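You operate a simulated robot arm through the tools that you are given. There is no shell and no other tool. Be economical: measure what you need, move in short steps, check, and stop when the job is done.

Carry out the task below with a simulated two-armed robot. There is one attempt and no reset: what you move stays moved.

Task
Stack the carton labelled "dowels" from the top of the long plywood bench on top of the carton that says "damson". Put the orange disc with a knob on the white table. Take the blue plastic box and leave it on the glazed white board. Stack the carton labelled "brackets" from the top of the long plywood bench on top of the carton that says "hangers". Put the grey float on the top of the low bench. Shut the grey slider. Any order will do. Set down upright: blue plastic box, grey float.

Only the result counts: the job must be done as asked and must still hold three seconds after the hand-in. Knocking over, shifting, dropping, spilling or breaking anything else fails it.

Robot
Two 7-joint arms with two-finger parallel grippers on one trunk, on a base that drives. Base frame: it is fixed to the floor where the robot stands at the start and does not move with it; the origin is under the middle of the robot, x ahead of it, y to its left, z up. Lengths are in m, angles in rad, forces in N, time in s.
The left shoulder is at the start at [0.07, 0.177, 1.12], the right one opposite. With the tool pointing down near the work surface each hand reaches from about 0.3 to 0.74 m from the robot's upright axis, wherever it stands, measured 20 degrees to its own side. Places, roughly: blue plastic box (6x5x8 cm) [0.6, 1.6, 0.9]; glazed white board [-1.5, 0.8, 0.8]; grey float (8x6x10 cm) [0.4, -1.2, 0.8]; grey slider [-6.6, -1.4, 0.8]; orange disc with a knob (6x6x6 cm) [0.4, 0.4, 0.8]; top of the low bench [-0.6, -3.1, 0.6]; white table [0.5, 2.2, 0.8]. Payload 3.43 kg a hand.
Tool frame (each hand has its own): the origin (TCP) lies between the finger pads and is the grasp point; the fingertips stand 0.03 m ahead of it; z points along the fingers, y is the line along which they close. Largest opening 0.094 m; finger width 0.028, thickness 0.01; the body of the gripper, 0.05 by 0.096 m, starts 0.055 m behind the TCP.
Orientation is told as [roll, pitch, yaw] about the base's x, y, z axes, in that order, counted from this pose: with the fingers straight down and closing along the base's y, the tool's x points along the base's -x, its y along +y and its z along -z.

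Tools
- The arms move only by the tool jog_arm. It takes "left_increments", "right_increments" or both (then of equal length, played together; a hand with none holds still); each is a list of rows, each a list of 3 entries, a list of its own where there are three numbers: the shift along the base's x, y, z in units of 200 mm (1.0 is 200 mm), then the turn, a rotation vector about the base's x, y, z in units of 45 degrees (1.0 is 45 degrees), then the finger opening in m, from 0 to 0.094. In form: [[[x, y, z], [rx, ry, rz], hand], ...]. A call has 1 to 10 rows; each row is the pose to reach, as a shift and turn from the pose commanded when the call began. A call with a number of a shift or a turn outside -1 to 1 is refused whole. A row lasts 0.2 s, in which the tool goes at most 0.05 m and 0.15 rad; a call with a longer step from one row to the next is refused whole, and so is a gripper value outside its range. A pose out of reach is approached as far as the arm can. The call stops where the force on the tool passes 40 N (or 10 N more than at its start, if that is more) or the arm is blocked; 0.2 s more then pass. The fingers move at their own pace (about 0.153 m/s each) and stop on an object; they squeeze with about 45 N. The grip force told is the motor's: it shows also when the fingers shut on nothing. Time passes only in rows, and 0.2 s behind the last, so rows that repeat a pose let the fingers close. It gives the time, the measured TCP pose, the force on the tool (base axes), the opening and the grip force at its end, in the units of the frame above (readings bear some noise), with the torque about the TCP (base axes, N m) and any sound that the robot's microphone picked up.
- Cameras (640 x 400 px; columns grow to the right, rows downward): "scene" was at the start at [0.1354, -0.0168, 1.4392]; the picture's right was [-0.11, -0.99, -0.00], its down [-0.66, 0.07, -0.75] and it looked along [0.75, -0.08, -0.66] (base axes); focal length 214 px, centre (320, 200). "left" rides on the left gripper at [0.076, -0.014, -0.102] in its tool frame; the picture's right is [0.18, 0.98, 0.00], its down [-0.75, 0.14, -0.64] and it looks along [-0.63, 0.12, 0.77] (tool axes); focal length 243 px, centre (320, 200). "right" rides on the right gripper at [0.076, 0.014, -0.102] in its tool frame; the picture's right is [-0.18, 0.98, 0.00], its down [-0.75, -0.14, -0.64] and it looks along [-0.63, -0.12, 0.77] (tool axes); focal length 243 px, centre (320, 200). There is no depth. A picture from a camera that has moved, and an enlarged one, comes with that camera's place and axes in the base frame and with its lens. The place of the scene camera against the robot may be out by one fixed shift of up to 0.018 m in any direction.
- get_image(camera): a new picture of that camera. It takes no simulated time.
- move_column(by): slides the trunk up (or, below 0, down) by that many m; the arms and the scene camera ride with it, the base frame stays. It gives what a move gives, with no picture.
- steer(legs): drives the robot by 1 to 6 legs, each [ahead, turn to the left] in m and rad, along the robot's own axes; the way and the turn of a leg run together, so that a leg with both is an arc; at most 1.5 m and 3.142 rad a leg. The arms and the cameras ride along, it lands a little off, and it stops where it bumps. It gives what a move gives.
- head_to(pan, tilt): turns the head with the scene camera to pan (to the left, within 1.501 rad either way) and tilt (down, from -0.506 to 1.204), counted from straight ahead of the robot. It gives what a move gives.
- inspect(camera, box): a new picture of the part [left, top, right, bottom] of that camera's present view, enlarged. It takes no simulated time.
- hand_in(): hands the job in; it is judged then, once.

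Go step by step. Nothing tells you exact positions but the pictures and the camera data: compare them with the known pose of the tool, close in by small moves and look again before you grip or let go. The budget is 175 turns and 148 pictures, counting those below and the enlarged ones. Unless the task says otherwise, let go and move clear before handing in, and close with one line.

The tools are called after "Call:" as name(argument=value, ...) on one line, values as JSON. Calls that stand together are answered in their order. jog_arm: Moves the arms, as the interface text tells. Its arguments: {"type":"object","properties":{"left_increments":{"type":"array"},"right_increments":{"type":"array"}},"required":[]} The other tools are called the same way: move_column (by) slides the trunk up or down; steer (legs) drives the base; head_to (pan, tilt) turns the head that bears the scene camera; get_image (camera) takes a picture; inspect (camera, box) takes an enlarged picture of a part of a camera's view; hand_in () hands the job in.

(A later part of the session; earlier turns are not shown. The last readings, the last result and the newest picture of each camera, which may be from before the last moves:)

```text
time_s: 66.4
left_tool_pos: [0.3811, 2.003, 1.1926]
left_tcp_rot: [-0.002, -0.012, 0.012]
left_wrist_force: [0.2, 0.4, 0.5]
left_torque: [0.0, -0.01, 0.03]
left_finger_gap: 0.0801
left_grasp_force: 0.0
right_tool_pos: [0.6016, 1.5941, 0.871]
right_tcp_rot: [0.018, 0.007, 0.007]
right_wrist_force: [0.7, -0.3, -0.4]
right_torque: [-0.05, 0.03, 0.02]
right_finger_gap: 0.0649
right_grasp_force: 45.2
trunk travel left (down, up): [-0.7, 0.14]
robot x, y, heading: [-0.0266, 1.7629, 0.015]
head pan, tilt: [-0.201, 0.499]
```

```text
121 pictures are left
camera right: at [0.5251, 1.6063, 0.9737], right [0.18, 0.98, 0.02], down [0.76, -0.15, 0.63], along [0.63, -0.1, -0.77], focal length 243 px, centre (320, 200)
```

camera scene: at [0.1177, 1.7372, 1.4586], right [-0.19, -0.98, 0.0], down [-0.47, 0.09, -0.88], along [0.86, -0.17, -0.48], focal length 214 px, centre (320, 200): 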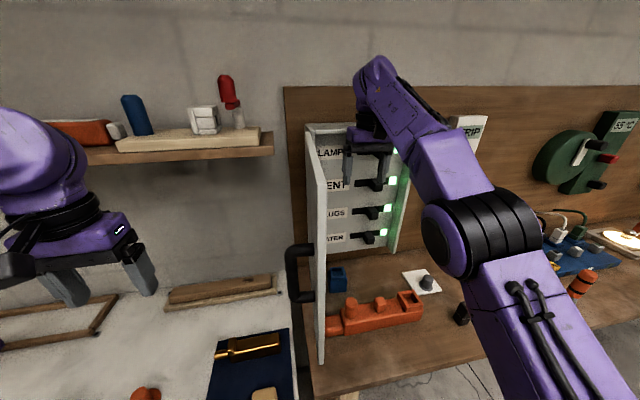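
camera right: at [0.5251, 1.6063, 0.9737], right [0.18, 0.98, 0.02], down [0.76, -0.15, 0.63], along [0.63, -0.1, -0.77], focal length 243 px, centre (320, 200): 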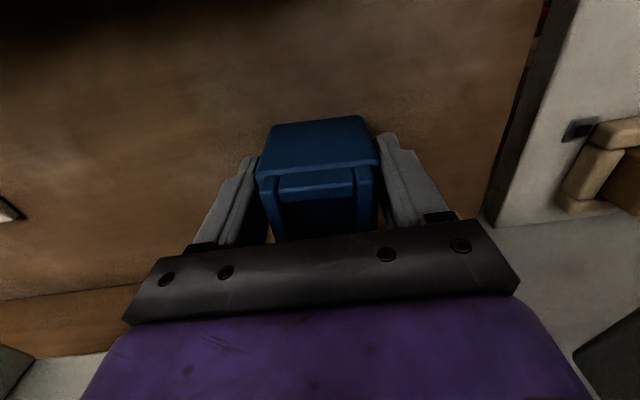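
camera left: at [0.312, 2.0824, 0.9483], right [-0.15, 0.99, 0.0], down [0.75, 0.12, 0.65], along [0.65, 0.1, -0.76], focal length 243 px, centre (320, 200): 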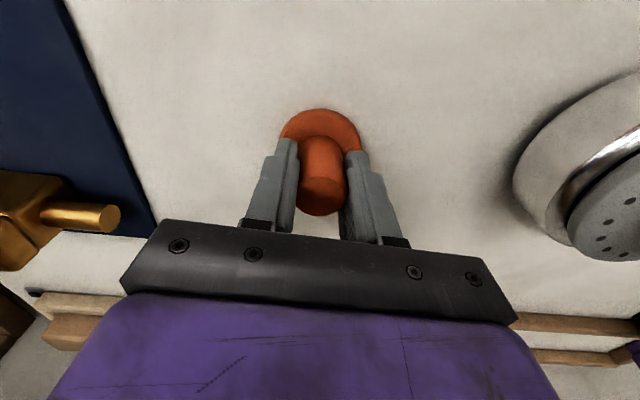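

Held firmly. I lift straight up and then back out with the base.

Call:
jog_arm(right_increments=[[[0, 0, 0.2], [0, 0, 0], 0.0], [[0, 0, 0.4], [0, 0, 0], 0.0], [[0, 0, 0.6], [0, 0, 0], 0.0], [[0, 0, 0.8], [0, 0, 0], 0.0], [[0, 0, 1.0], [0, 0, 0], 0.0]])

Call:
jog_arm(right_increments=[[[-0.2, -0.05, 0.1], [0, 0, 0], 0.0], [[-0.4, -0.1, 0.2], [0, 0, 0], 0.0], [[-0.6, -0.2, 0.3], [0, 0, 0], 0.0], [[-0.8, -0.3, 0.4], [0, 0, 0], 0.0], [[-1.0, -0.4, 0.5], [0, 0, 0], 0.0]])

Call:
steer(legs=[[-0.4, 0]])

Call:
get_image(camera="right")

Call:
get_image(camera="scene")

```text
time_s: 67.6
left_tool_pos: [0.3792, 2.0035, 1.194]
left_tcp_rot: [-0.002, -0.011, 0.014]
left_wrist_force: [0.2, 0.6, -0.4]
left_torque: [-0.02, 0.02, -0.02]
left_finger_gap: 0.0802
left_grasp_force: 0.1
right_tool_pos: [0.6011, 1.594, 1.0718]
right_tcp_rot: [0.017, 0.006, 0.008]
right_wrist_force: [1.7, -0.1, -1.3]
right_torque: [0.02, 0.03, 0.02]
right_finger_gap: 0.0643
right_grasp_force: 44.7
trunk travel left (down, up): [-0.7, 0.14]
robot x, y, heading: [-0.023, 1.7592, 0.011]
head pan, tilt: [-0.201, 0.499]
```

```text
time_s: 68.8
left_tool_pos: [0.3822, 2.0023, 1.1942]
left_tcp_rot: [-0.001, -0.011, 0.014]
left_wrist_force: [0.6, -1.1, -0.1]
left_torque: [0.0, 0.01, 0.01]
left_finger_gap: 0.08
left_grasp_force: 0.0
right_tool_pos: [0.4384, 1.5208, 1.147]
right_tcp_rot: [0.018, 0.011, 0.01]
right_wrist_force: [0.6, 0.4, -0.2]
right_torque: [0.01, 0.06, 0.0]
right_finger_gap: 0.0646
right_grasp_force: 45.2
right hand out of reach, approached as far as the arm can: row 5
trunk travel left (down, up): [-0.7, 0.14]
robot x, y, heading: [-0.0256, 1.7595, 0.011]
head pan, tilt: [-0.201, 0.499]
```

```text
time_s: 71.3
left_tool_pos: [-0.0144, 1.998, 1.1936]
left_tcp_rot: [-0.001, -0.01, 0.011]
left_wrist_force: [-0.4, -0.7, -0.8]
left_torque: [0.01, 0.04, -0.01]
left_finger_gap: 0.08
left_grasp_force: 0.0
right_tool_pos: [0.0412, 1.5157, 1.1477]
right_tcp_rot: [0.017, 0.01, 0.008]
right_wrist_force: [-0.3, -0.5, -0.6]
right_torque: [0.01, 0.0, -0.02]
right_finger_gap: 0.0642
right_grasp_force: 45.3
trunk travel left (down, up): [-0.7, 0.14]
robot x, y, heading: [-0.4233, 1.7561, 0.006]
head pan, tilt: [-0.201, 0.499]
```

```text
120 pictures are left
camera right: at [-0.0349, 1.528, 1.2516], right [0.18, 0.98, 0.01], down [0.76, -0.15, 0.63], along [0.62, -0.1, -0.77], focal length 243 px, centre (320, 200)
```

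right: 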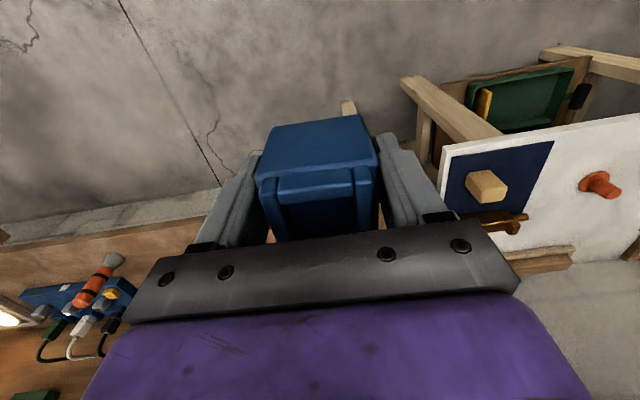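

```text
119 pictures are left
camera scene: at [-0.2804, 1.7326, 1.4588], right [-0.19, -0.98, 0.0], down [-0.47, 0.09, -0.88], along [0.86, -0.17, -0.48], focal length 214 px, centre (320, 200)
```

scene: 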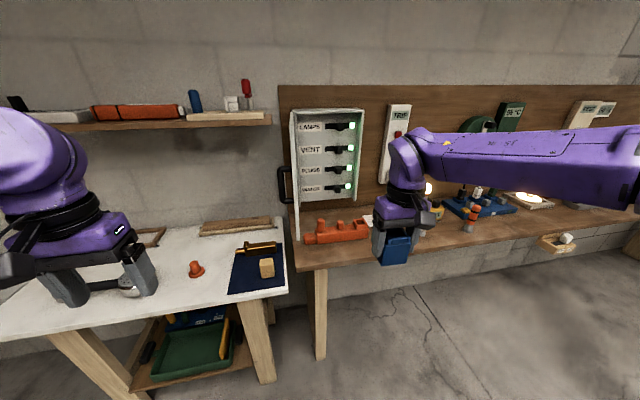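

Box clear. I turn right to look at the table with the glazed board.

Call:
steer(legs=[[0, -2.4]])

Call:
head_to(pan=0.0, tilt=0.45)

Call:
get_image(camera="scene")

```text
time_s: 77.3
left_tool_pos: [-0.5528, 1.3014, 1.1946]
left_tcp_rot: [-0.002, -0.011, -2.372]
left_wrist_force: [0.4, -0.3, -0.3]
left_torque: [0.0, 0.02, 0.01]
left_finger_gap: 0.0799
left_grasp_force: 0.1
right_tool_pos: [-0.9247, 1.6145, 1.1483]
right_tcp_rot: [0.018, 0.007, -2.377]
right_wrist_force: [0.4, -0.3, -0.9]
right_torque: [-0.01, -0.02, -0.02]
right_finger_gap: 0.0634
right_grasp_force: 45.3
trunk travel left (down, up): [-0.7, 0.14]
robot x, y, heading: [-0.4259, 1.7558, -2.376]
head pan, tilt: [-0.201, 0.499]
```

```text
time_s: 78.0
left_tool_pos: [-0.5534, 1.3026, 1.1949]
left_tcp_rot: [0.0, -0.01, -2.372]
left_wrist_force: [0.5, 0.0, -0.1]
left_torque: [-0.02, 0.02, -0.02]
left_finger_gap: 0.0799
left_grasp_force: 0.0
right_tool_pos: [-0.9255, 1.6137, 1.149]
right_tcp_rot: [0.019, 0.009, -2.378]
right_wrist_force: [-0.3, -0.3, -0.8]
right_torque: [-0.01, 0.05, 0.0]
right_finger_gap: 0.0638
right_grasp_force: 45.1
trunk travel left (down, up): [-0.7, 0.14]
robot x, y, heading: [-0.423, 1.7557, -2.376]
head pan, tilt: [0.0, 0.45]
```

```text
118 pictures are left
camera scene: at [-0.5232, 1.6509, 1.4633], right [-0.69, 0.72, 0.0], down [0.31, 0.3, -0.9], along [-0.65, -0.62, -0.44], focal length 214 px, centre (320, 200)
```

scene: 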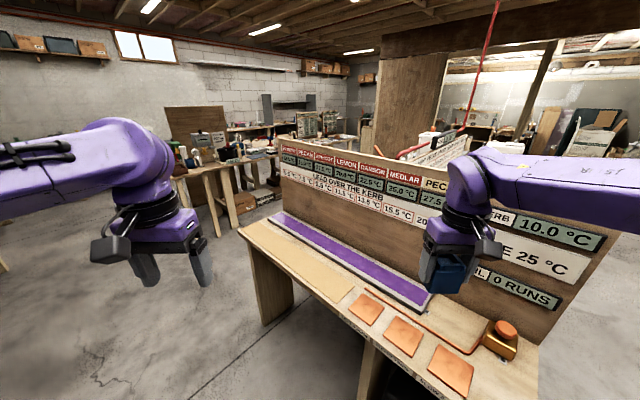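

The signs' panel hides the glazed board, which must lie behind it. I drive around the bench's south end and look.

Call:
steer(legs=[[0, 0.79], [1.4, 0], [0.25, 0], [0, -1.57]])

Call:
head_to(pan=-0.35, tilt=0.35)

Call:
get_image(camera="scene")

```text
time_s: 92.4
left_tool_pos: [-0.8627, -0.1194, 1.1952]
left_tcp_rot: [-0.001, -0.01, 3.115]
left_wrist_force: [-0.6, -0.8, -1.1]
left_torque: [-0.01, 0.0, -0.02]
left_finger_gap: 0.0798
left_grasp_force: 0.0
right_tool_pos: [-0.9009, 0.3656, 1.1478]
right_tcp_rot: [0.019, 0.008, 3.111]
right_wrist_force: [0.4, 1.6, -0.4]
right_torque: [0.01, -0.01, 0.0]
right_finger_gap: 0.0633
right_grasp_force: 45.1
trunk travel left (down, up): [-0.7, 0.14]
robot x, y, heading: [-0.4455, 0.1091, 3.115]
head pan, tilt: [0.0, 0.45]
```

```text
time_s: 93.2
left_tool_pos: [-0.8635, -0.1195, 1.1941]
left_tcp_rot: [-0.002, -0.011, 3.117]
left_wrist_force: [-0.1, 0.1, -0.3]
left_torque: [-0.01, -0.01, -0.01]
left_finger_gap: 0.0801
left_grasp_force: 0.2
right_tool_pos: [-0.9002, 0.363, 1.1481]
right_tcp_rot: [0.017, 0.008, 3.11]
right_wrist_force: [-0.3, 0.5, -1.5]
right_torque: [0.03, -0.02, 0.04]
right_finger_gap: 0.0635
right_grasp_force: 44.6
trunk travel left (down, up): [-0.7, 0.14]
robot x, y, heading: [-0.4461, 0.1065, 3.108]
head pan, tilt: [-0.351, 0.351]
```

```text
117 pictures are left
camera scene: at [-0.5812, 0.1347, 1.4725], right [0.37, 0.93, 0.0], down [0.32, -0.13, -0.94], along [-0.87, 0.35, -0.34], focal length 214 px, centre (320, 200)
```

scene: 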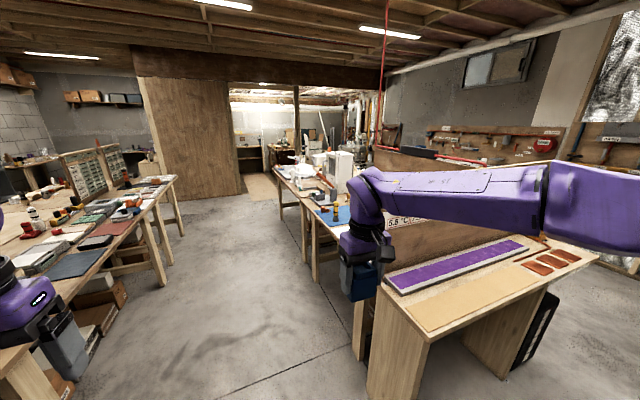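

The right arm hides that spot; I drive on past the bench's end and look to the right.

Call:
steer(legs=[[0, 0.1], [1.0, 0], [0, -0.5]])

Call:
head_to(pan=-1.0, tilt=0.45)

Call:
get_image(camera="scene")

```text
time_s: 100.4
left_tool_pos: [-1.9229, -0.0212, 1.1942]
left_tcp_rot: [-0.001, -0.01, 2.725]
left_wrist_force: [0.6, 0.2, 0.4]
left_torque: [0.01, -0.03, 0.01]
left_finger_gap: 0.0797
left_grasp_force: 0.0
right_tool_pos: [-1.7735, 0.4416, 1.1486]
right_tcp_rot: [0.016, 0.009, 2.72]
right_wrist_force: [0.6, 0.4, -0.6]
right_torque: [0.02, -0.03, 0.0]
right_finger_gap: 0.0635
right_grasp_force: 44.9
trunk travel left (down, up): [-0.7, 0.14]
robot x, y, heading: [-1.4486, 0.0316, 2.725]
head pan, tilt: [-0.351, 0.351]
```

```text
time_s: 101.4
left_tool_pos: [-1.9222, -0.0199, 1.1938]
left_tcp_rot: [-0.002, -0.01, 2.724]
left_wrist_force: [0.0, 0.4, 0.3]
left_torque: [-0.01, -0.03, 0.01]
left_finger_gap: 0.0798
left_grasp_force: 0.0
right_tool_pos: [-1.7735, 0.4413, 1.1488]
right_tcp_rot: [0.015, 0.01, 2.721]
right_wrist_force: [0.6, -0.7, -0.5]
right_torque: [0.0, 0.01, -0.03]
right_finger_gap: 0.0635
right_grasp_force: 45.1
trunk travel left (down, up): [-0.7, 0.14]
robot x, y, heading: [-1.4492, 0.0287, 2.723]
head pan, tilt: [-1.0, 0.45]
```

```text
116 pictures are left
camera scene: at [-1.5096, 0.1338, 1.4634], right [0.99, 0.15, 0.0], down [0.07, -0.43, -0.9], along [-0.14, 0.89, -0.44], focal length 214 px, centre (320, 200)
```

scene: 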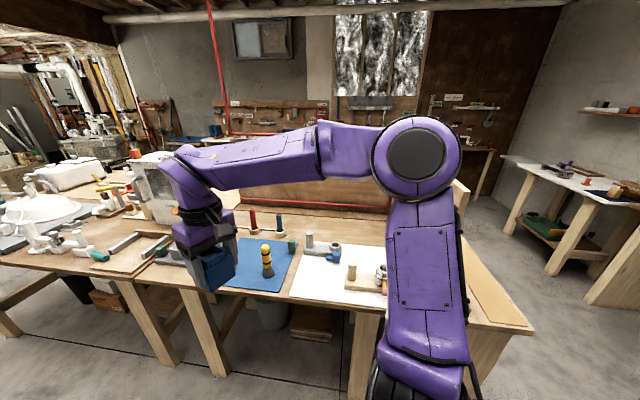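

The glazed white board shows below the arm. I zoom on it.

Call:
inspect(camera="scene", box=[210, 210, 410, 330])

```text
3.20 times, centred on (310, 270) of scene
camera zoom: at [-1.5096, 0.1338, 1.4634], right [0.99, 0.15, 0.0], down [0.07, -0.43, -0.9], along [-0.14, 0.89, -0.44], focal length 686 px, centre (352, -24)
```

zoom: 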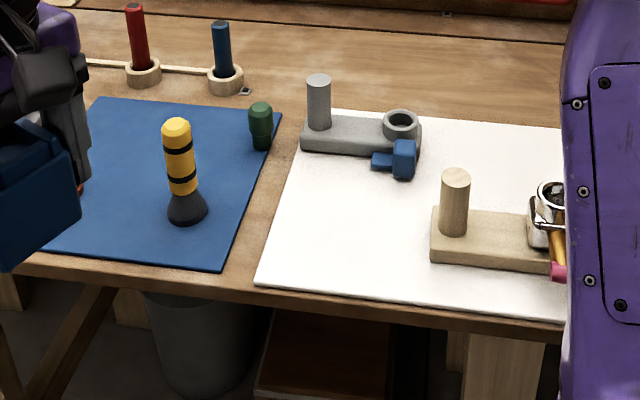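

The board spans about x −1.70…−1.3, y 0.65…0.97; its front-left patch around [−1.615, 0.745] is free. I place the robot in front of it, facing it.

Call:
steer(legs=[[0, 0.166], [0.36, 0], [0, -1.32]])

Call:
head_to(pan=-0.1, tilt=0.7)

Call:
get_image(camera="scene")

```text
time_s: 107.6
left_tool_pos: [-2.0316, 0.5288, 1.1933]
left_tcp_rot: [-0.001, -0.01, 1.566]
left_wrist_force: [0.4, -0.4, -0.5]
left_torque: [0.01, -0.01, 0.0]
left_finger_gap: 0.0799
left_grasp_force: 0.0
right_tool_pos: [-1.5479, 0.5781, 1.1478]
right_tcp_rot: [0.015, 0.011, 1.563]
right_wrist_force: [-0.4, 0.1, -0.9]
right_torque: [-0.02, 0.03, -0.04]
right_finger_gap: 0.0636
right_grasp_force: 44.7
trunk travel left (down, up): [-0.7, 0.14]
robot x, y, heading: [-1.7984, 0.1222, 1.565]
head pan, tilt: [-1.0, 0.45]
```

```text
time_s: 108.8
left_tool_pos: [-2.0316, 0.5301, 1.1946]
left_tcp_rot: [-0.001, -0.01, 1.565]
left_wrist_force: [0.3, 0.6, -0.4]
left_torque: [0.02, 0.02, 0.0]
left_finger_gap: 0.0801
left_grasp_force: 0.0
right_tool_pos: [-1.5489, 0.579, 1.1477]
right_tcp_rot: [0.017, 0.01, 1.562]
right_wrist_force: [-0.3, -0.3, -0.5]
right_torque: [-0.02, 0.0, 0.01]
right_finger_gap: 0.0639
right_grasp_force: 44.6
trunk travel left (down, up): [-0.7, 0.14]
robot x, y, heading: [-1.7939, 0.1194, 1.566]
head pan, tilt: [-0.099, 0.7]
```

```text
114 pictures are left
camera scene: at [-1.7858, 0.2462, 1.4412], right [0.99, -0.11, 0.0], down [-0.07, -0.64, -0.76], along [0.08, 0.76, -0.64], focal length 214 px, centre (320, 200)
```

scene: 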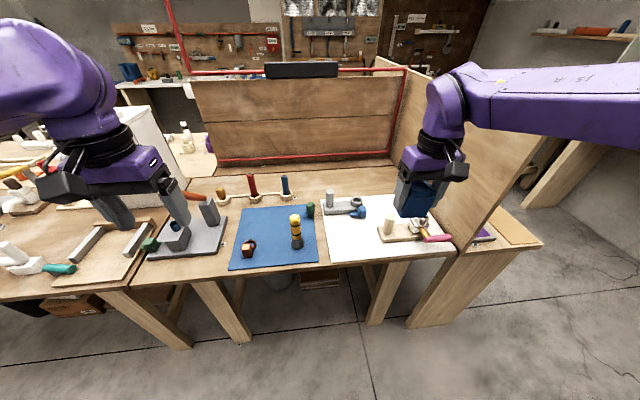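

The patch right of the mat is confirmed. I bring the box over it and go down partly.

Call:
jog_arm(right_increments=[[[-0.085, 0.21, 0], [0, 0, 0], 0.0], [[-0.17, 0.42, 0], [0, 0, 0], 0.0], [[-0.25, 0.63, 0], [0, 0, 0], 0.0], [[-0.33, 0.84, 0], [0, 0, 0], 0.0], [[-0.33, 0.84, -0.2], [0, 0, 0], 0.0], [[-0.33, 0.84, -0.4], [0, 0, 0], 0.0], [[-0.33, 0.84, -0.6], [0, 0, 0], 0.0], [[-0.33, 0.84, -0.8], [0, 0, 0], 0.0], [[-0.33, 0.84, -1.0], [0, 0, 0], 0.0]])

Call:
get_image(camera="right")

Call:
inspect(camera="scene", box=[280, 170, 440, 270])

```text
time_s: 110.8
left_tool_pos: [-2.0313, 0.5314, 1.1934]
left_tcp_rot: [-0.002, -0.009, 1.565]
left_wrist_force: [-0.1, 0.6, 0.1]
left_torque: [-0.04, 0.0, -0.01]
left_finger_gap: 0.08
left_grasp_force: 0.1
right_tool_pos: [-1.6142, 0.747, 0.9452]
right_tcp_rot: [0.017, 0.009, 1.56]
right_wrist_force: [-0.7, 0.2, -1.7]
right_torque: [-0.04, 0.01, -0.01]
right_finger_gap: 0.0637
right_grasp_force: 45.5
trunk travel left (down, up): [-0.7, 0.14]
robot x, y, heading: [-1.7986, 0.1155, 1.563]
head pan, tilt: [-0.099, 0.7]
```

```text
113 pictures are left
camera right: at [-1.6278, 0.6724, 1.0499], right [-0.98, 0.19, 0.01], down [0.16, 0.76, 0.63], along [0.11, 0.62, -0.77], focal length 243 px, centre (320, 200)
```

right: 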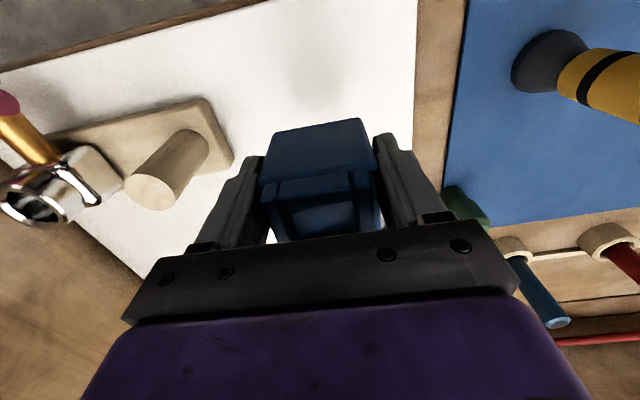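

```text
4.00 times, centred on (360, 220) of scene
camera zoom: at [-1.7856, 0.2478, 1.441], right [0.99, -0.11, 0.0], down [-0.07, -0.64, -0.76], along [0.08, 0.76, -0.65], focal length 858 px, centre (160, 120)
```

zoom: 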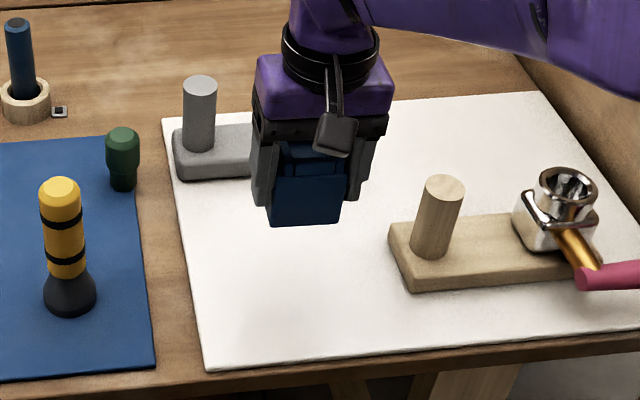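

Position good; I shift slightly to the front and lower until contact.

Call:
jog_arm(right_increments=[[[0, -0.08, -0.1], [0, 0, 0], 0.0], [[0, -0.08, -0.22], [0, 0, 0], 0.0], [[0, -0.08, -0.25], [0, 0, 0], 0.0], [[0, -0.08, -0.265], [0, 0, 0], 0.0], [[0, -0.08, -0.28], [0, 0, 0], 0.0], [[0, -0.08, -0.295], [0, 0, 0], 0.0], [[0, -0.08, -0.31], [0, 0, 0], 0.0], [[0, -0.08, -0.325], [0, 0, 0], 0.0], [[0, -0.08, -0.34], [0, 0, 0], 0.0], [[0, -0.08, -0.355], [0, 0, 0], 0.0]])

```text
time_s: 113.0
left_tool_pos: [-2.0323, 0.5308, 1.1938]
left_tcp_rot: [-0.001, -0.01, 1.566]
left_wrist_force: [-0.3, -0.4, -0.5]
left_torque: [0.0, -0.03, 0.0]
left_finger_gap: 0.0801
left_grasp_force: 0.0
right_tool_pos: [-1.6146, 0.7297, 0.8769]
right_tcp_rot: [0.017, 0.008, 1.561]
right_wrist_force: [0.4, -0.1, -0.8]
right_torque: [0.0, -0.02, -0.05]
right_finger_gap: 0.0635
right_grasp_force: 45.1
trunk travel left (down, up): [-0.7, 0.14]
robot x, y, heading: [-1.7946, 0.1174, 1.565]
head pan, tilt: [-0.099, 0.7]
```

Call:
jog_arm(right_increments=[[[0, 0, -0.015], [0, 0, 0], 0.0], [[0, 0, -0.03], [0, 0, 0], 0.0], [[0, 0, -0.045], [0, 0, 0], 0.0], [[0, 0, -0.06], [0, 0, 0], 0.0], [[0, 0, -0.075], [0, 0, 0], 0.0], [[0, 0, -0.09], [0, 0, 0], 0.0], [[0, 0, -0.105], [0, 0, 0], 0.0], [[0, 0, -0.12], [0, 0, 0], 0.0], [[0, 0, -0.135], [0, 0, 0], 0.0], [[0, 0, -0.15], [0, 0, 0], 0.0]])

Call:
inspect(camera="scene", box=[280, 170, 440, 270])

```text
time_s: 115.1
left_tool_pos: [-2.033, 0.5275, 1.1955]
left_tcp_rot: [-0.004, -0.014, 1.565]
left_wrist_force: [-0.4, 0.3, -0.5]
left_torque: [-0.06, 0.02, 0.04]
left_finger_gap: 0.0803
left_grasp_force: 0.0
right_tool_pos: [-1.6135, 0.7317, 0.8567]
right_tcp_rot: [0.017, -0.005, 1.558]
right_wrist_force: [-0.8, -6.6, 23.2]
right_torque: [-0.75, -0.29, -0.15]
right_finger_gap: 0.0636
right_grasp_force: 45.0
trunk travel left (down, up): [-0.7, 0.14]
robot x, y, heading: [-1.7992, 0.1183, 1.562]
head pan, tilt: [-0.099, 0.7]
stopped in row 10 (right hand): the force on the tool passed its limit (the readings are from after the stop); the commanded pose is now the measured one
```

```text
4.00 times, centred on (360, 220) of scene
camera zoom: at [-1.787, 0.2424, 1.4416], right [0.99, -0.11, 0.0], down [-0.07, -0.64, -0.77], along [0.08, 0.76, -0.64], focal length 858 px, centre (160, 120)
```

zoom: 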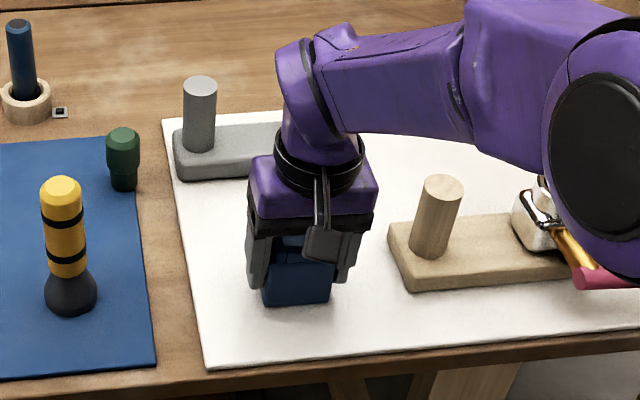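

Box set down. I open and rise.

Call:
jog_arm(right_increments=[[[0, 0, 0.005], [0, 0, 0], 0.07], [[0, 0, 0.005], [0, 0, 0], 0.085], [[0, 0, 0.005], [0, 0, 0], 0.085], [[0, 0, 0.2], [0, 0, 0], 0.085], [[0, 0, 0.4], [0, 0, 0], 0.085], [[0, 0, 0.6], [0, 0, 0], 0.085], [[0, 0, 0.8], [0, 0, 0], 0.085], [[0, 0, 1.0], [0, 0, 0], 0.085]])

Call:
jog_arm(right_increments=[[[0.05, -0.2, 0.1], [0, 0, 0], 0.085], [[0.1, -0.4, 0.2], [0, 0, 0], 0.085], [[0.2, -0.6, 0.3], [0, 0, 0], 0.085], [[0.3, -0.75, 0.4], [0, 0, 0], 0.085], [[0.4, -0.8, 0.6], [0, 0, 0], 0.085]])

Call:
inspect(camera="scene", box=[280, 170, 440, 270])

```text
time_s: 116.9
left_tool_pos: [-2.0312, 0.5291, 1.1946]
left_tcp_rot: [-0.002, -0.011, 1.565]
left_wrist_force: [0.5, 0.6, 0.1]
left_torque: [-0.01, 0.02, -0.02]
left_finger_gap: 0.0799
left_grasp_force: 0.0
right_tool_pos: [-1.6137, 0.7325, 1.055]
right_tcp_rot: [0.016, 0.0, 1.562]
right_wrist_force: [-0.1, -0.4, 0.1]
right_torque: [-0.01, -0.02, 0.0]
right_finger_gap: 0.0849
right_grasp_force: 0.2
trunk travel left (down, up): [-0.7, 0.14]
robot x, y, heading: [-1.7969, 0.1196, 1.567]
head pan, tilt: [-0.099, 0.7]
```

```text
time_s: 118.1
left_tool_pos: [-2.0286, 0.5311, 1.1954]
left_tcp_rot: [0.0, -0.011, 1.565]
left_wrist_force: [0.8, 0.1, -0.1]
left_torque: [-0.02, 0.02, 0.01]
left_finger_gap: 0.0801
left_grasp_force: 0.1
right_tool_pos: [-1.5318, 0.5733, 1.1745]
right_tcp_rot: [0.019, 0.0, 1.561]
right_wrist_force: [-0.5, -0.7, -0.1]
right_torque: [0.01, 0.06, -0.02]
right_finger_gap: 0.0852
right_grasp_force: 0.1
trunk travel left (down, up): [-0.7, 0.14]
robot x, y, heading: [-1.7998, 0.1179, 1.565]
head pan, tilt: [-0.099, 0.7]
```

```text
4.00 times, centred on (360, 220) of scene
camera zoom: at [-1.7832, 0.2462, 1.4411], right [0.99, -0.11, 0.0], down [-0.07, -0.64, -0.76], along [0.08, 0.76, -0.64], focal length 858 px, centre (160, 120)
```

zoom: 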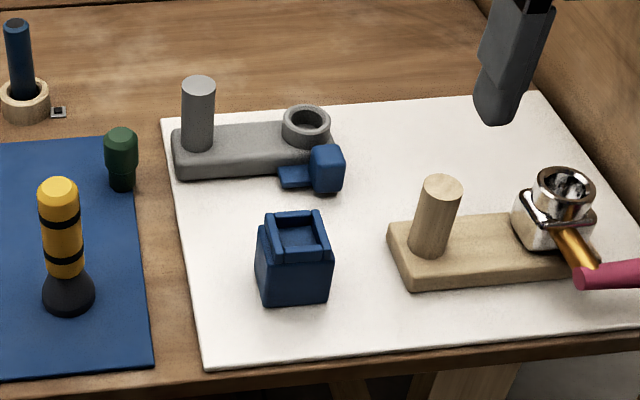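

The blue box stands upright on the board. Next I turn west to look for the way to the grey slider.

Call:
steer(legs=[[-0.1, 0], [0, 1.6]])

Call:
head_to(pan=0.15, tilt=0.2)

Call:
get_image(camera="scene")

```text
time_s: 123.2
left_tool_pos: [-2.2013, -0.2296, 1.1937]
left_tcp_rot: [0.001, -0.01, -3.116]
left_wrist_force: [0.2, 0.6, -0.6]
left_torque: [-0.02, 0.0, 0.0]
left_finger_gap: 0.0797
left_grasp_force: 0.0
right_tool_pos: [-2.2604, 0.2657, 1.1739]
right_tcp_rot: [0.018, 0.001, -3.119]
right_wrist_force: [-0.5, 0.6, 0.3]
right_torque: [-0.01, -0.02, -0.02]
right_finger_gap: 0.085
right_grasp_force: 0.0
trunk travel left (down, up): [-0.7, 0.14]
robot x, y, heading: [-1.798, 0.0182, -3.115]
head pan, tilt: [-0.099, 0.7]
```

```text
time_s: 124.1
left_tool_pos: [-2.2016, -0.2297, 1.1956]
left_tcp_rot: [-0.001, -0.009, -3.114]
left_wrist_force: [0.0, 0.0, 0.1]
left_torque: [0.02, 0.0, 0.01]
left_finger_gap: 0.08
left_grasp_force: 0.2
right_tool_pos: [-2.2608, 0.2654, 1.1738]
right_tcp_rot: [0.018, 0.0, -3.119]
right_wrist_force: [0.2, -0.2, 0.3]
right_torque: [-0.01, 0.01, -0.02]
right_finger_gap: 0.0849
right_grasp_force: 0.0
trunk travel left (down, up): [-0.7, 0.14]
robot x, y, heading: [-1.7988, 0.0187, -3.114]
head pan, tilt: [0.15, 0.201]
```

```text
109 pictures are left
camera scene: at [-1.9379, -0.0064, 1.4865], right [-0.17, 0.98, 0.0], down [0.2, 0.03, -0.98], along [-0.96, -0.17, -0.2], focal length 214 px, centre (320, 200)
```

scene: 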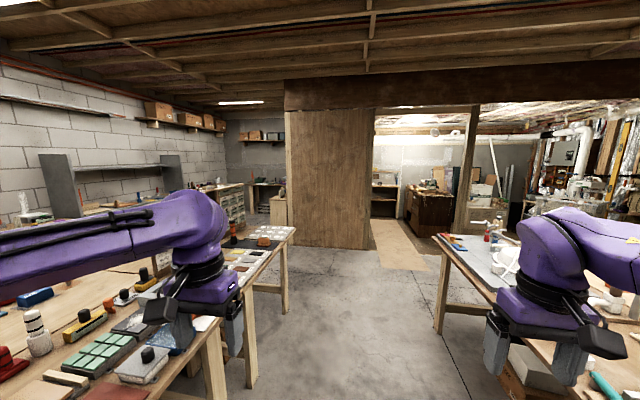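

The slider lies behind the plywood partition's left end. I drive down the aisle toward it.

Call:
steer(legs=[[1.3, 0], [1.3, 0]])

Call:
head_to(pan=0.6, tilt=0.3)

Call:
get_image(camera="scene")

```text
time_s: 136.8
left_tool_pos: [-4.8039, -0.3148, 1.1945]
left_tcp_rot: [-0.001, -0.009, -3.106]
left_wrist_force: [-0.2, -0.8, 0.2]
left_torque: [0.0, -0.03, -0.02]
left_finger_gap: 0.0801
left_grasp_force: 0.0
right_tool_pos: [-4.868, 0.1811, 1.1749]
right_tcp_rot: [0.017, -0.002, -3.108]
right_wrist_force: [0.4, 0.8, -0.4]
right_torque: [0.0, -0.02, -0.02]
right_finger_gap: 0.0848
right_grasp_force: 0.1
trunk travel left (down, up): [-0.7, 0.14]
robot x, y, heading: [-4.4021, -0.061, -3.099]
head pan, tilt: [0.15, 0.201]
```

```text
time_s: 137.7
left_tool_pos: [-4.8047, -0.3141, 1.1944]
left_tcp_rot: [-0.004, -0.011, -3.106]
left_wrist_force: [0.1, 0.2, 0.0]
left_torque: [-0.01, -0.02, 0.03]
left_finger_gap: 0.0796
left_grasp_force: 0.0
right_tool_pos: [-4.8674, 0.1801, 1.1735]
right_tcp_rot: [0.018, 0.0, -3.107]
right_wrist_force: [-0.4, -0.2, 0.3]
right_torque: [-0.02, 0.0, -0.02]
right_finger_gap: 0.085
right_grasp_force: 0.0
trunk travel left (down, up): [-0.7, 0.14]
robot x, y, heading: [-4.4013, -0.064, -3.101]
head pan, tilt: [0.6, 0.3]
```

```text
108 pictures are left
camera scene: at [-4.5259, -0.1268, 1.4773], right [-0.59, 0.8, 0.0], down [0.24, 0.18, -0.96], along [-0.77, -0.57, -0.3], focal length 214 px, centre (320, 200)
```

scene: 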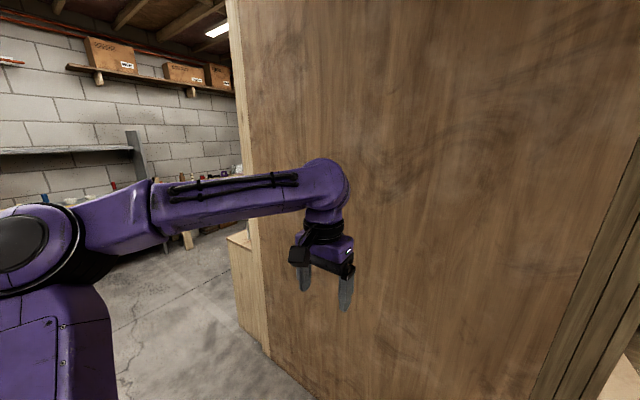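

I turn south around the partition's end and look west again.

Call:
steer(legs=[[0, 1.53], [1.35, 0], [0, -1.5]])

Call:
head_to(pan=0.0, tilt=0.3)

Call:
get_image(camera="scene")

```text
time_s: 151.9
left_tool_pos: [-4.8085, -1.6693, 1.1958]
left_tcp_rot: [-0.002, -0.01, -3.092]
left_wrist_force: [-0.2, -0.7, 0.1]
left_torque: [0.03, -0.01, 0.0]
left_finger_gap: 0.0802
left_grasp_force: 0.0
right_tool_pos: [-4.8809, -1.1752, 1.1746]
right_tcp_rot: [0.015, -0.001, -3.094]
right_wrist_force: [0.5, 1.0, -0.6]
right_torque: [0.0, -0.01, 0.02]
right_finger_gap: 0.085
right_grasp_force: 0.1
trunk travel left (down, up): [-0.7, 0.14]
robot x, y, heading: [-4.4131, -1.4075, -3.095]
head pan, tilt: [0.6, 0.3]
```

```text
time_s: 152.9
left_tool_pos: [-4.8087, -1.6692, 1.1942]
left_tcp_rot: [-0.001, -0.011, -3.09]
left_wrist_force: [-0.6, -0.1, 0.9]
left_torque: [-0.02, -0.05, -0.01]
left_finger_gap: 0.0799
left_grasp_force: 0.1
right_tool_pos: [-4.8806, -1.1749, 1.1748]
right_tcp_rot: [0.018, 0.001, -3.093]
right_wrist_force: [0.0, 0.2, -0.3]
right_torque: [0.03, 0.01, 0.0]
right_finger_gap: 0.085
right_grasp_force: 0.0
trunk travel left (down, up): [-0.7, 0.14]
robot x, y, heading: [-4.4164, -1.4138, -3.089]
head pan, tilt: [0.0, 0.3]
```

```text
107 pictures are left
camera scene: at [-4.5536, -1.4265, 1.4773], right [-0.05, 1.0, 0.0], down [0.3, 0.02, -0.96], along [-0.95, -0.05, -0.3], focal length 214 px, centre (320, 200)
```

scene: 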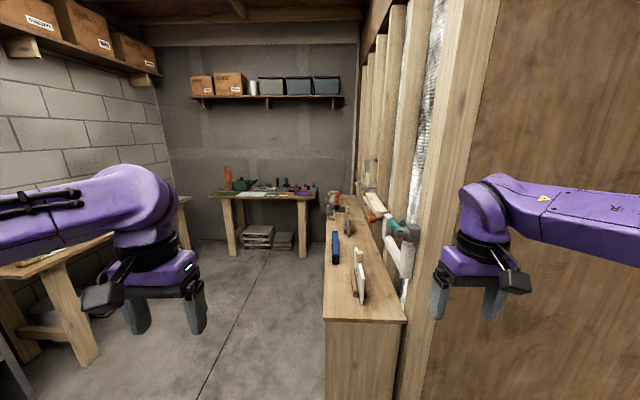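

Call:
inspect(camera="scene", box=[300, 150, 460, 310])

```text
2.50 times, centred on (380, 230) of scene
camera zoom: at [-4.5536, -1.4265, 1.4773], right [-0.05, 1.0, 0.0], down [0.3, 0.02, -0.96], along [-0.95, -0.05, -0.3], focal length 536 px, centre (170, 125)
```

zoom: 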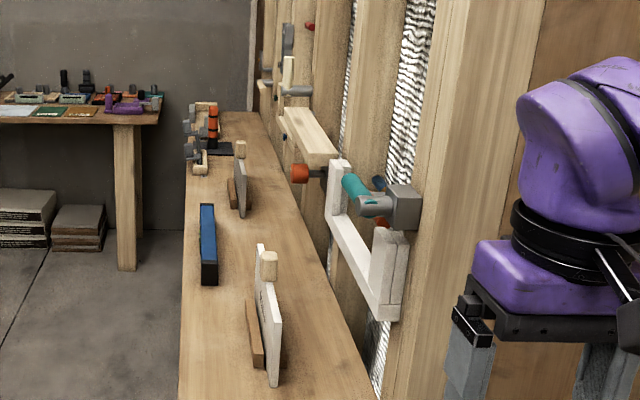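

The slider seems to be at the far end of this bench. I drive along its front, keeping clear.

Call:
steer(legs=[[0, 0.735], [0.83, 0], [0, -0.785], [1.2, 0]])

Call:
head_to(pan=-0.9, tilt=0.45)

Call:
get_image(camera="scene")

```text
time_s: 166.9
left_tool_pos: [-6.6098, -2.2328, 1.1938]
left_tcp_rot: [-0.002, -0.01, 3.136]
left_wrist_force: [-0.6, 0.6, -0.8]
left_torque: [-0.03, -0.02, 0.04]
left_finger_gap: 0.08
left_grasp_force: 0.0
right_tool_pos: [-6.6538, -1.7345, 1.1737]
right_tcp_rot: [0.019, -0.002, 3.131]
right_wrist_force: [0.1, 0.0, 0.5]
right_torque: [0.01, 0.01, -0.01]
right_finger_gap: 0.0849
right_grasp_force: 0.1
trunk travel left (down, up): [-0.7, 0.14]
robot x, y, heading: [-6.2024, -2.0005, 3.137]
head pan, tilt: [0.0, 0.3]
```

```text
time_s: 168.2
left_tool_pos: [-6.6109, -2.2324, 1.1943]
left_tcp_rot: [-0.002, -0.011, 3.134]
left_wrist_force: [0.5, -0.2, -0.4]
left_torque: [0.02, 0.0, -0.02]
left_finger_gap: 0.0802
left_grasp_force: 0.0
right_tool_pos: [-6.6543, -1.7359, 1.1748]
right_tcp_rot: [0.016, -0.001, 3.13]
right_wrist_force: [-0.4, 0.1, 0.0]
right_torque: [-0.01, -0.01, 0.01]
right_finger_gap: 0.085
right_grasp_force: 0.1
trunk travel left (down, up): [-0.7, 0.14]
robot x, y, heading: [-6.1993, -2.0026, 3.136]
head pan, tilt: [-0.901, 0.45]
```

```text
105 pictures are left
camera scene: at [-6.3049, -1.9328, 1.4634], right [0.79, 0.62, 0.0], down [0.27, -0.34, -0.9], along [-0.55, 0.71, -0.44], focal length 214 px, centre (320, 200)
```

scene: 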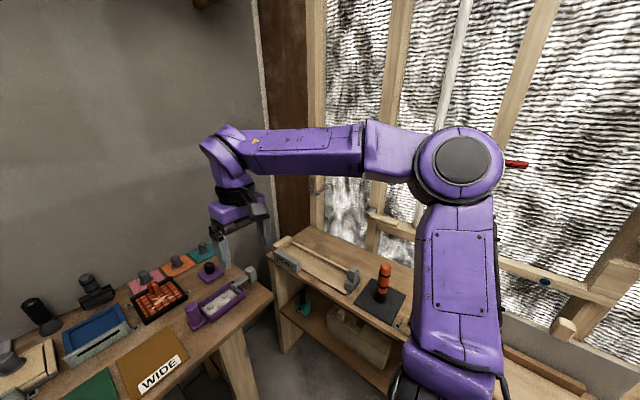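

Call:
steer(legs=[[0, -1.56]])

Call:
head_to(pan=0.3, tilt=0.7)

Call:
get_image(camera="scene")

```text
time_s: 172.3
left_tool_pos: [-6.4417, -1.5912, 1.1947]
left_tcp_rot: [-0.002, -0.011, 1.584]
left_wrist_force: [1.1, 0.0, 0.1]
left_torque: [0.02, -0.02, 0.0]
left_finger_gap: 0.08
left_grasp_force: 0.0
right_tool_pos: [-5.9453, -1.5373, 1.1738]
right_tcp_rot: [0.016, 0.001, 1.58]
right_wrist_force: [-0.1, -0.6, -0.1]
right_torque: [-0.03, 0.0, -0.02]
right_finger_gap: 0.0852
right_grasp_force: 0.0
trunk travel left (down, up): [-0.7, 0.14]
robot x, y, heading: [-6.2013, -1.9989, 1.582]
head pan, tilt: [-0.901, 0.45]
```

```text
time_s: 173.7
left_tool_pos: [-6.4416, -1.5918, 1.1944]
left_tcp_rot: [-0.002, -0.01, 1.584]
left_wrist_force: [0.9, -0.3, -0.4]
left_torque: [-0.02, 0.03, -0.02]
left_finger_gap: 0.0799
left_grasp_force: 0.1
right_tool_pos: [-5.9453, -1.5389, 1.175]
right_tcp_rot: [0.019, 0.0, 1.578]
right_wrist_force: [0.2, 0.4, 0.0]
right_torque: [0.01, 0.02, -0.03]
right_finger_gap: 0.0849
right_grasp_force: 0.0
trunk travel left (down, up): [-0.7, 0.14]
robot x, y, heading: [-6.2, -1.9968, 1.587]
head pan, tilt: [0.3, 0.7]
```

```text
104 pictures are left
camera scene: at [-6.2248, -1.8745, 1.4412], right [0.95, 0.31, 0.0], down [0.2, -0.61, -0.76], along [-0.23, 0.73, -0.64], focal length 214 px, centre (320, 200)
```

scene: 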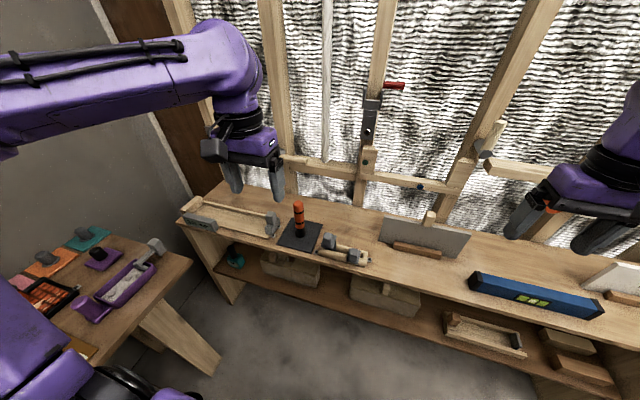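

Call:
inspect(camera="scene", box=[160, 180, 400, 300])

```text
2.67 times, centred on (280, 240) of scene
camera zoom: at [-6.2248, -1.8745, 1.4412], right [0.95, 0.31, 0.0], down [0.2, -0.61, -0.76], along [-0.23, 0.73, -0.64], focal length 572 px, centre (427, 93)
```

zoom: 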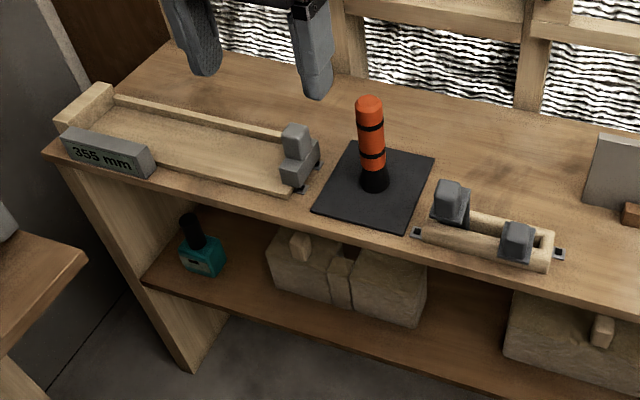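

The slider is the grey stop on the wooden tray showing "355 mm": its handle is near [−6.56, −1.41] and the fixed stop near x −6.92, so shutting means sliding it left until 0. I reposition for the left hand.

Call:
steer(legs=[[0, 1.12], [0.24, 0], [0, -0.81]])

Call:
head_to(pan=0.0, tilt=0.8)

Call:
get_image(camera="scene")

Call:
get_image(camera="left")

```text
time_s: 180.4
left_tool_pos: [-6.7737, -1.5802, 1.1938]
left_tcp_rot: [-0.002, -0.011, 1.891]
left_wrist_force: [-0.3, 0.2, -0.2]
left_torque: [-0.02, 0.02, -0.03]
left_finger_gap: 0.08
left_grasp_force: 0.0
right_tool_pos: [-6.3172, -1.38, 1.1749]
right_tcp_rot: [0.016, -0.002, 1.888]
right_wrist_force: [0.0, 0.2, 1.1]
right_torque: [0.0, 0.02, 0.0]
right_finger_gap: 0.0852
right_grasp_force: 0.1
trunk travel left (down, up): [-0.7, 0.14]
robot x, y, heading: [-6.4184, -1.8949, 1.892]
head pan, tilt: [0.3, 0.7]
```

```text
time_s: 181.2
left_tool_pos: [-6.772, -1.5818, 1.1941]
left_tcp_rot: [-0.002, -0.012, 1.891]
left_wrist_force: [-0.2, 0.7, -0.7]
left_torque: [0.0, -0.02, -0.02]
left_finger_gap: 0.0797
left_grasp_force: 0.0
right_tool_pos: [-6.316, -1.3795, 1.1751]
right_tcp_rot: [0.017, -0.001, 1.89]
right_wrist_force: [-0.3, -0.3, -0.1]
right_torque: [0.01, 0.01, 0.02]
right_finger_gap: 0.0851
right_grasp_force: 0.0
trunk travel left (down, up): [-0.7, 0.14]
robot x, y, heading: [-6.4196, -1.898, 1.89]
head pan, tilt: [0.0, 0.799]
```

```text
102 pictures are left
camera scene: at [-6.4582, -1.7781, 1.4329], right [0.95, 0.32, 0.0], down [0.23, -0.68, -0.7], along [-0.22, 0.66, -0.72], focal length 214 px, centre (320, 200)
```

scene: 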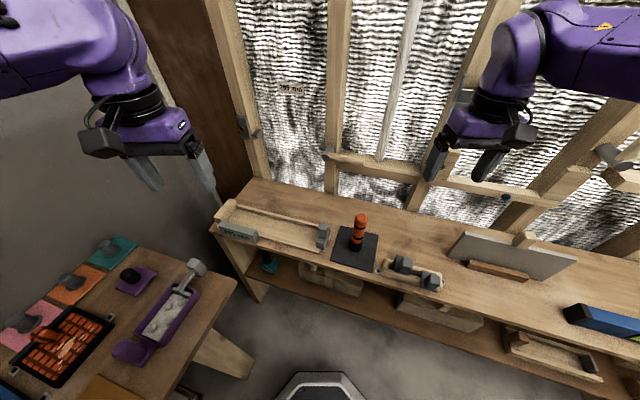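

```text
101 pictures are left
camera left: at [-6.735, -1.65, 1.2956], right [-0.87, -0.48, 0.0], down [-0.37, 0.66, 0.65], along [-0.31, 0.57, -0.76], focal length 243 px, centre (320, 200)
```

left: 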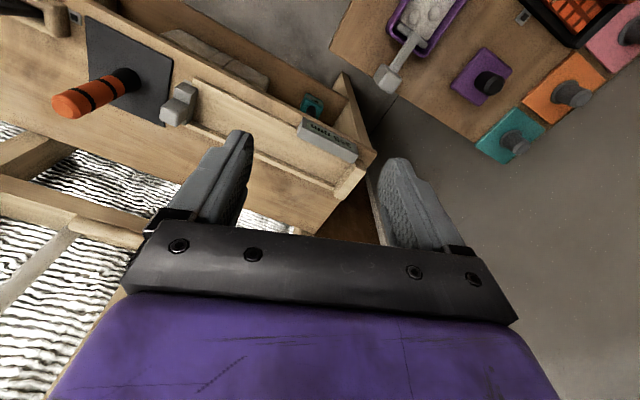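

The handle is near [−6.59, −1.417]. I move the right hand aside and bring the left, closed, above the bench right of the handle to look closer.

Call:
jog_arm(right_increments=[[[0.2, 0, 0], [0, 0, 0], 0.085], [[0.4, 0, 0], [0, 0, 0], 0.085], [[0.6, 0, 0], [0, 0, 0], 0.085], [[0.8, 0, 0], [0, 0, 0], 0.085]])

Call:
jog_arm(left_increments=[[[0.15, 0.13, 0], [0, 0, -0.1], 0.0], [[0.3, 0.26, 0], [0, 0, -0.2], 0.0], [[0.45, 0.39, 0], [0, 0, -0.3], 0.0], [[0.6, 0.52, 0], [0, 0, -0.407], 0.0], [[0.75, 0.65, 0], [0, 0, -0.407], 0.0], [[0.75, 0.65, -0.2], [0, 0, -0.407], 0.0], [[0.75, 0.65, -0.4], [0, 0, -0.407], 0.0]])

Call:
get_image(camera="left")

Call:
inspect(camera="scene", box=[200, 180, 400, 280])

```text
time_s: 182.2
left_tool_pos: [-6.7689, -1.5799, 1.1955]
left_tcp_rot: [-0.001, -0.011, 1.891]
left_wrist_force: [-0.1, 0.4, 0.6]
left_torque: [0.0, 0.01, 0.03]
left_finger_gap: 0.08
left_grasp_force: 0.0
right_tool_pos: [-6.1535, -1.3794, 1.174]
right_tcp_rot: [0.02, 0.0, 1.888]
right_wrist_force: [0.3, 0.2, -0.2]
right_torque: [0.0, 0.03, -0.02]
right_finger_gap: 0.0847
right_grasp_force: 0.2
trunk travel left (down, up): [-0.7, 0.14]
robot x, y, heading: [-6.4194, -1.8977, 1.89]
head pan, tilt: [0.0, 0.799]
```

```text
time_s: 183.8
left_tool_pos: [-6.6225, -1.4488, 1.1125]
left_tcp_rot: [-0.002, -0.011, 1.572]
left_wrist_force: [-0.2, 0.7, -0.3]
left_torque: [-0.02, 0.0, 0.05]
left_finger_gap: 0.0
left_grasp_force: 33.1
right_tool_pos: [-6.1563, -1.3779, 1.1759]
right_tcp_rot: [0.017, 0.0, 1.888]
right_wrist_force: [0.3, 0.7, -0.4]
right_torque: [-0.03, -0.01, -0.03]
right_finger_gap: 0.0852
right_grasp_force: 0.0
trunk travel left (down, up): [-0.7, 0.14]
robot x, y, heading: [-6.4195, -1.8975, 1.892]
head pan, tilt: [0.0, 0.799]
```

```text
100 pictures are left
camera left: at [-6.6081, -1.5272, 1.2147], right [-0.98, -0.18, 0.0], down [-0.14, 0.75, 0.65], along [-0.12, 0.64, -0.76], focal length 243 px, centre (320, 200)
```

left: 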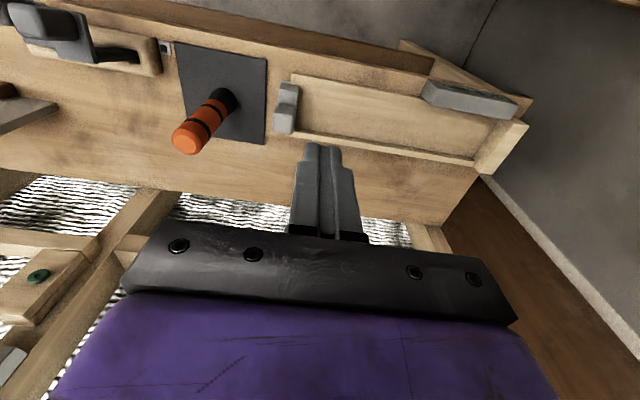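

```text
3.20 times, centred on (300, 230) of scene
camera zoom: at [-6.4579, -1.7773, 1.4329], right [0.95, 0.32, 0.0], down [0.23, -0.68, -0.7], along [-0.22, 0.66, -0.72], focal length 686 px, centre (384, 104)
```

zoom: 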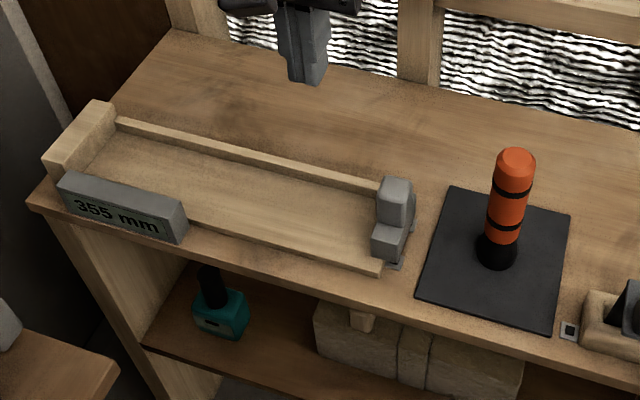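

The grey slider spans x −6.605…−6.567 across the tray. I turn the closed left hand so it is slim along x, to fit between the slider and the flashlight.

Call:
jog_arm(left_increments=[[[0, 0, 0], [0, 0, -0.18], 0.0], [[0, 0, 0], [0, 0, -0.36], 0.0], [[0, 0, 0], [0, 0, -0.54], 0.0], [[0, 0, 0], [0, 0, -0.72], 0.0], [[0, 0, 0], [0, 0, -0.9], 0.0], [[0, 0, 0], [0, 0, -1.0], 0.0]])

Call:
jog_arm(left_increments=[[[0, 0, 0], [0, 0, -0.18], 0.0], [[0, 0, 0], [0, 0, -0.36], 0.0], [[0, 0, 0], [0, 0, -0.54], 0.0], [[0, 0, 0], [0, 0, -0.72], 0.0], [[0, 0, 0], [0, 0, -0.9], 0.0], [[0, 0, 0], [0, 0, -1.0], 0.0]])

Call:
get_image(camera="left")

```text
time_s: 185.2
left_tool_pos: [-6.6231, -1.4499, 1.1141]
left_tcp_rot: [-0.002, -0.01, 0.785]
left_wrist_force: [-0.3, 0.7, -1.2]
left_torque: [0.02, -0.01, 0.02]
left_finger_gap: 0.0001
left_grasp_force: 32.7
right_tool_pos: [-6.1558, -1.3795, 1.1757]
right_tcp_rot: [0.017, -0.002, 1.888]
right_wrist_force: [-0.7, -0.4, -0.5]
right_torque: [-0.02, 0.01, 0.01]
right_finger_gap: 0.0852
right_grasp_force: 0.1
trunk travel left (down, up): [-0.7, 0.14]
robot x, y, heading: [-6.4187, -1.896, 1.89]
head pan, tilt: [0.0, 0.799]
```

```text
time_s: 186.6
left_tool_pos: [-6.6232, -1.4515, 1.1135]
left_tcp_rot: [-0.002, -0.01, -0.002]
left_wrist_force: [0.0, -0.2, -0.5]
left_torque: [-0.03, -0.02, -0.02]
left_finger_gap: 0.0
left_grasp_force: 32.6
right_tool_pos: [-6.1564, -1.3797, 1.1763]
right_tcp_rot: [0.017, 0.0, 1.889]
right_wrist_force: [-0.3, -0.1, 0.3]
right_torque: [0.03, 0.0, 0.03]
right_finger_gap: 0.0854
right_grasp_force: 0.1
trunk travel left (down, up): [-0.7, 0.14]
robot x, y, heading: [-6.4191, -1.8943, 1.889]
head pan, tilt: [0.0, 0.799]
```

```text
98 pictures are left
camera left: at [-6.6997, -1.465, 1.2159], right [-0.18, 0.98, 0.0], down [0.75, 0.14, 0.65], along [0.64, 0.12, -0.76], focal length 243 px, centre (320, 200)
```

left: 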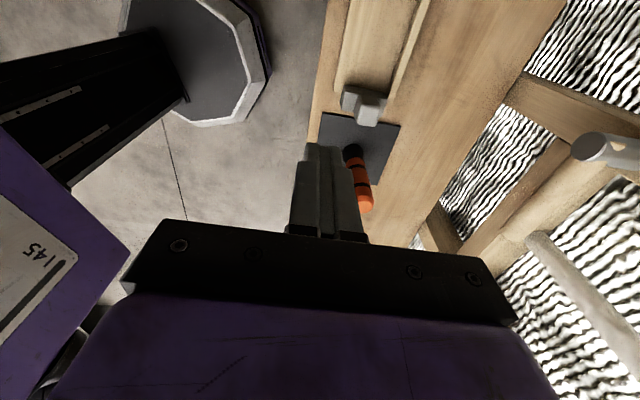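

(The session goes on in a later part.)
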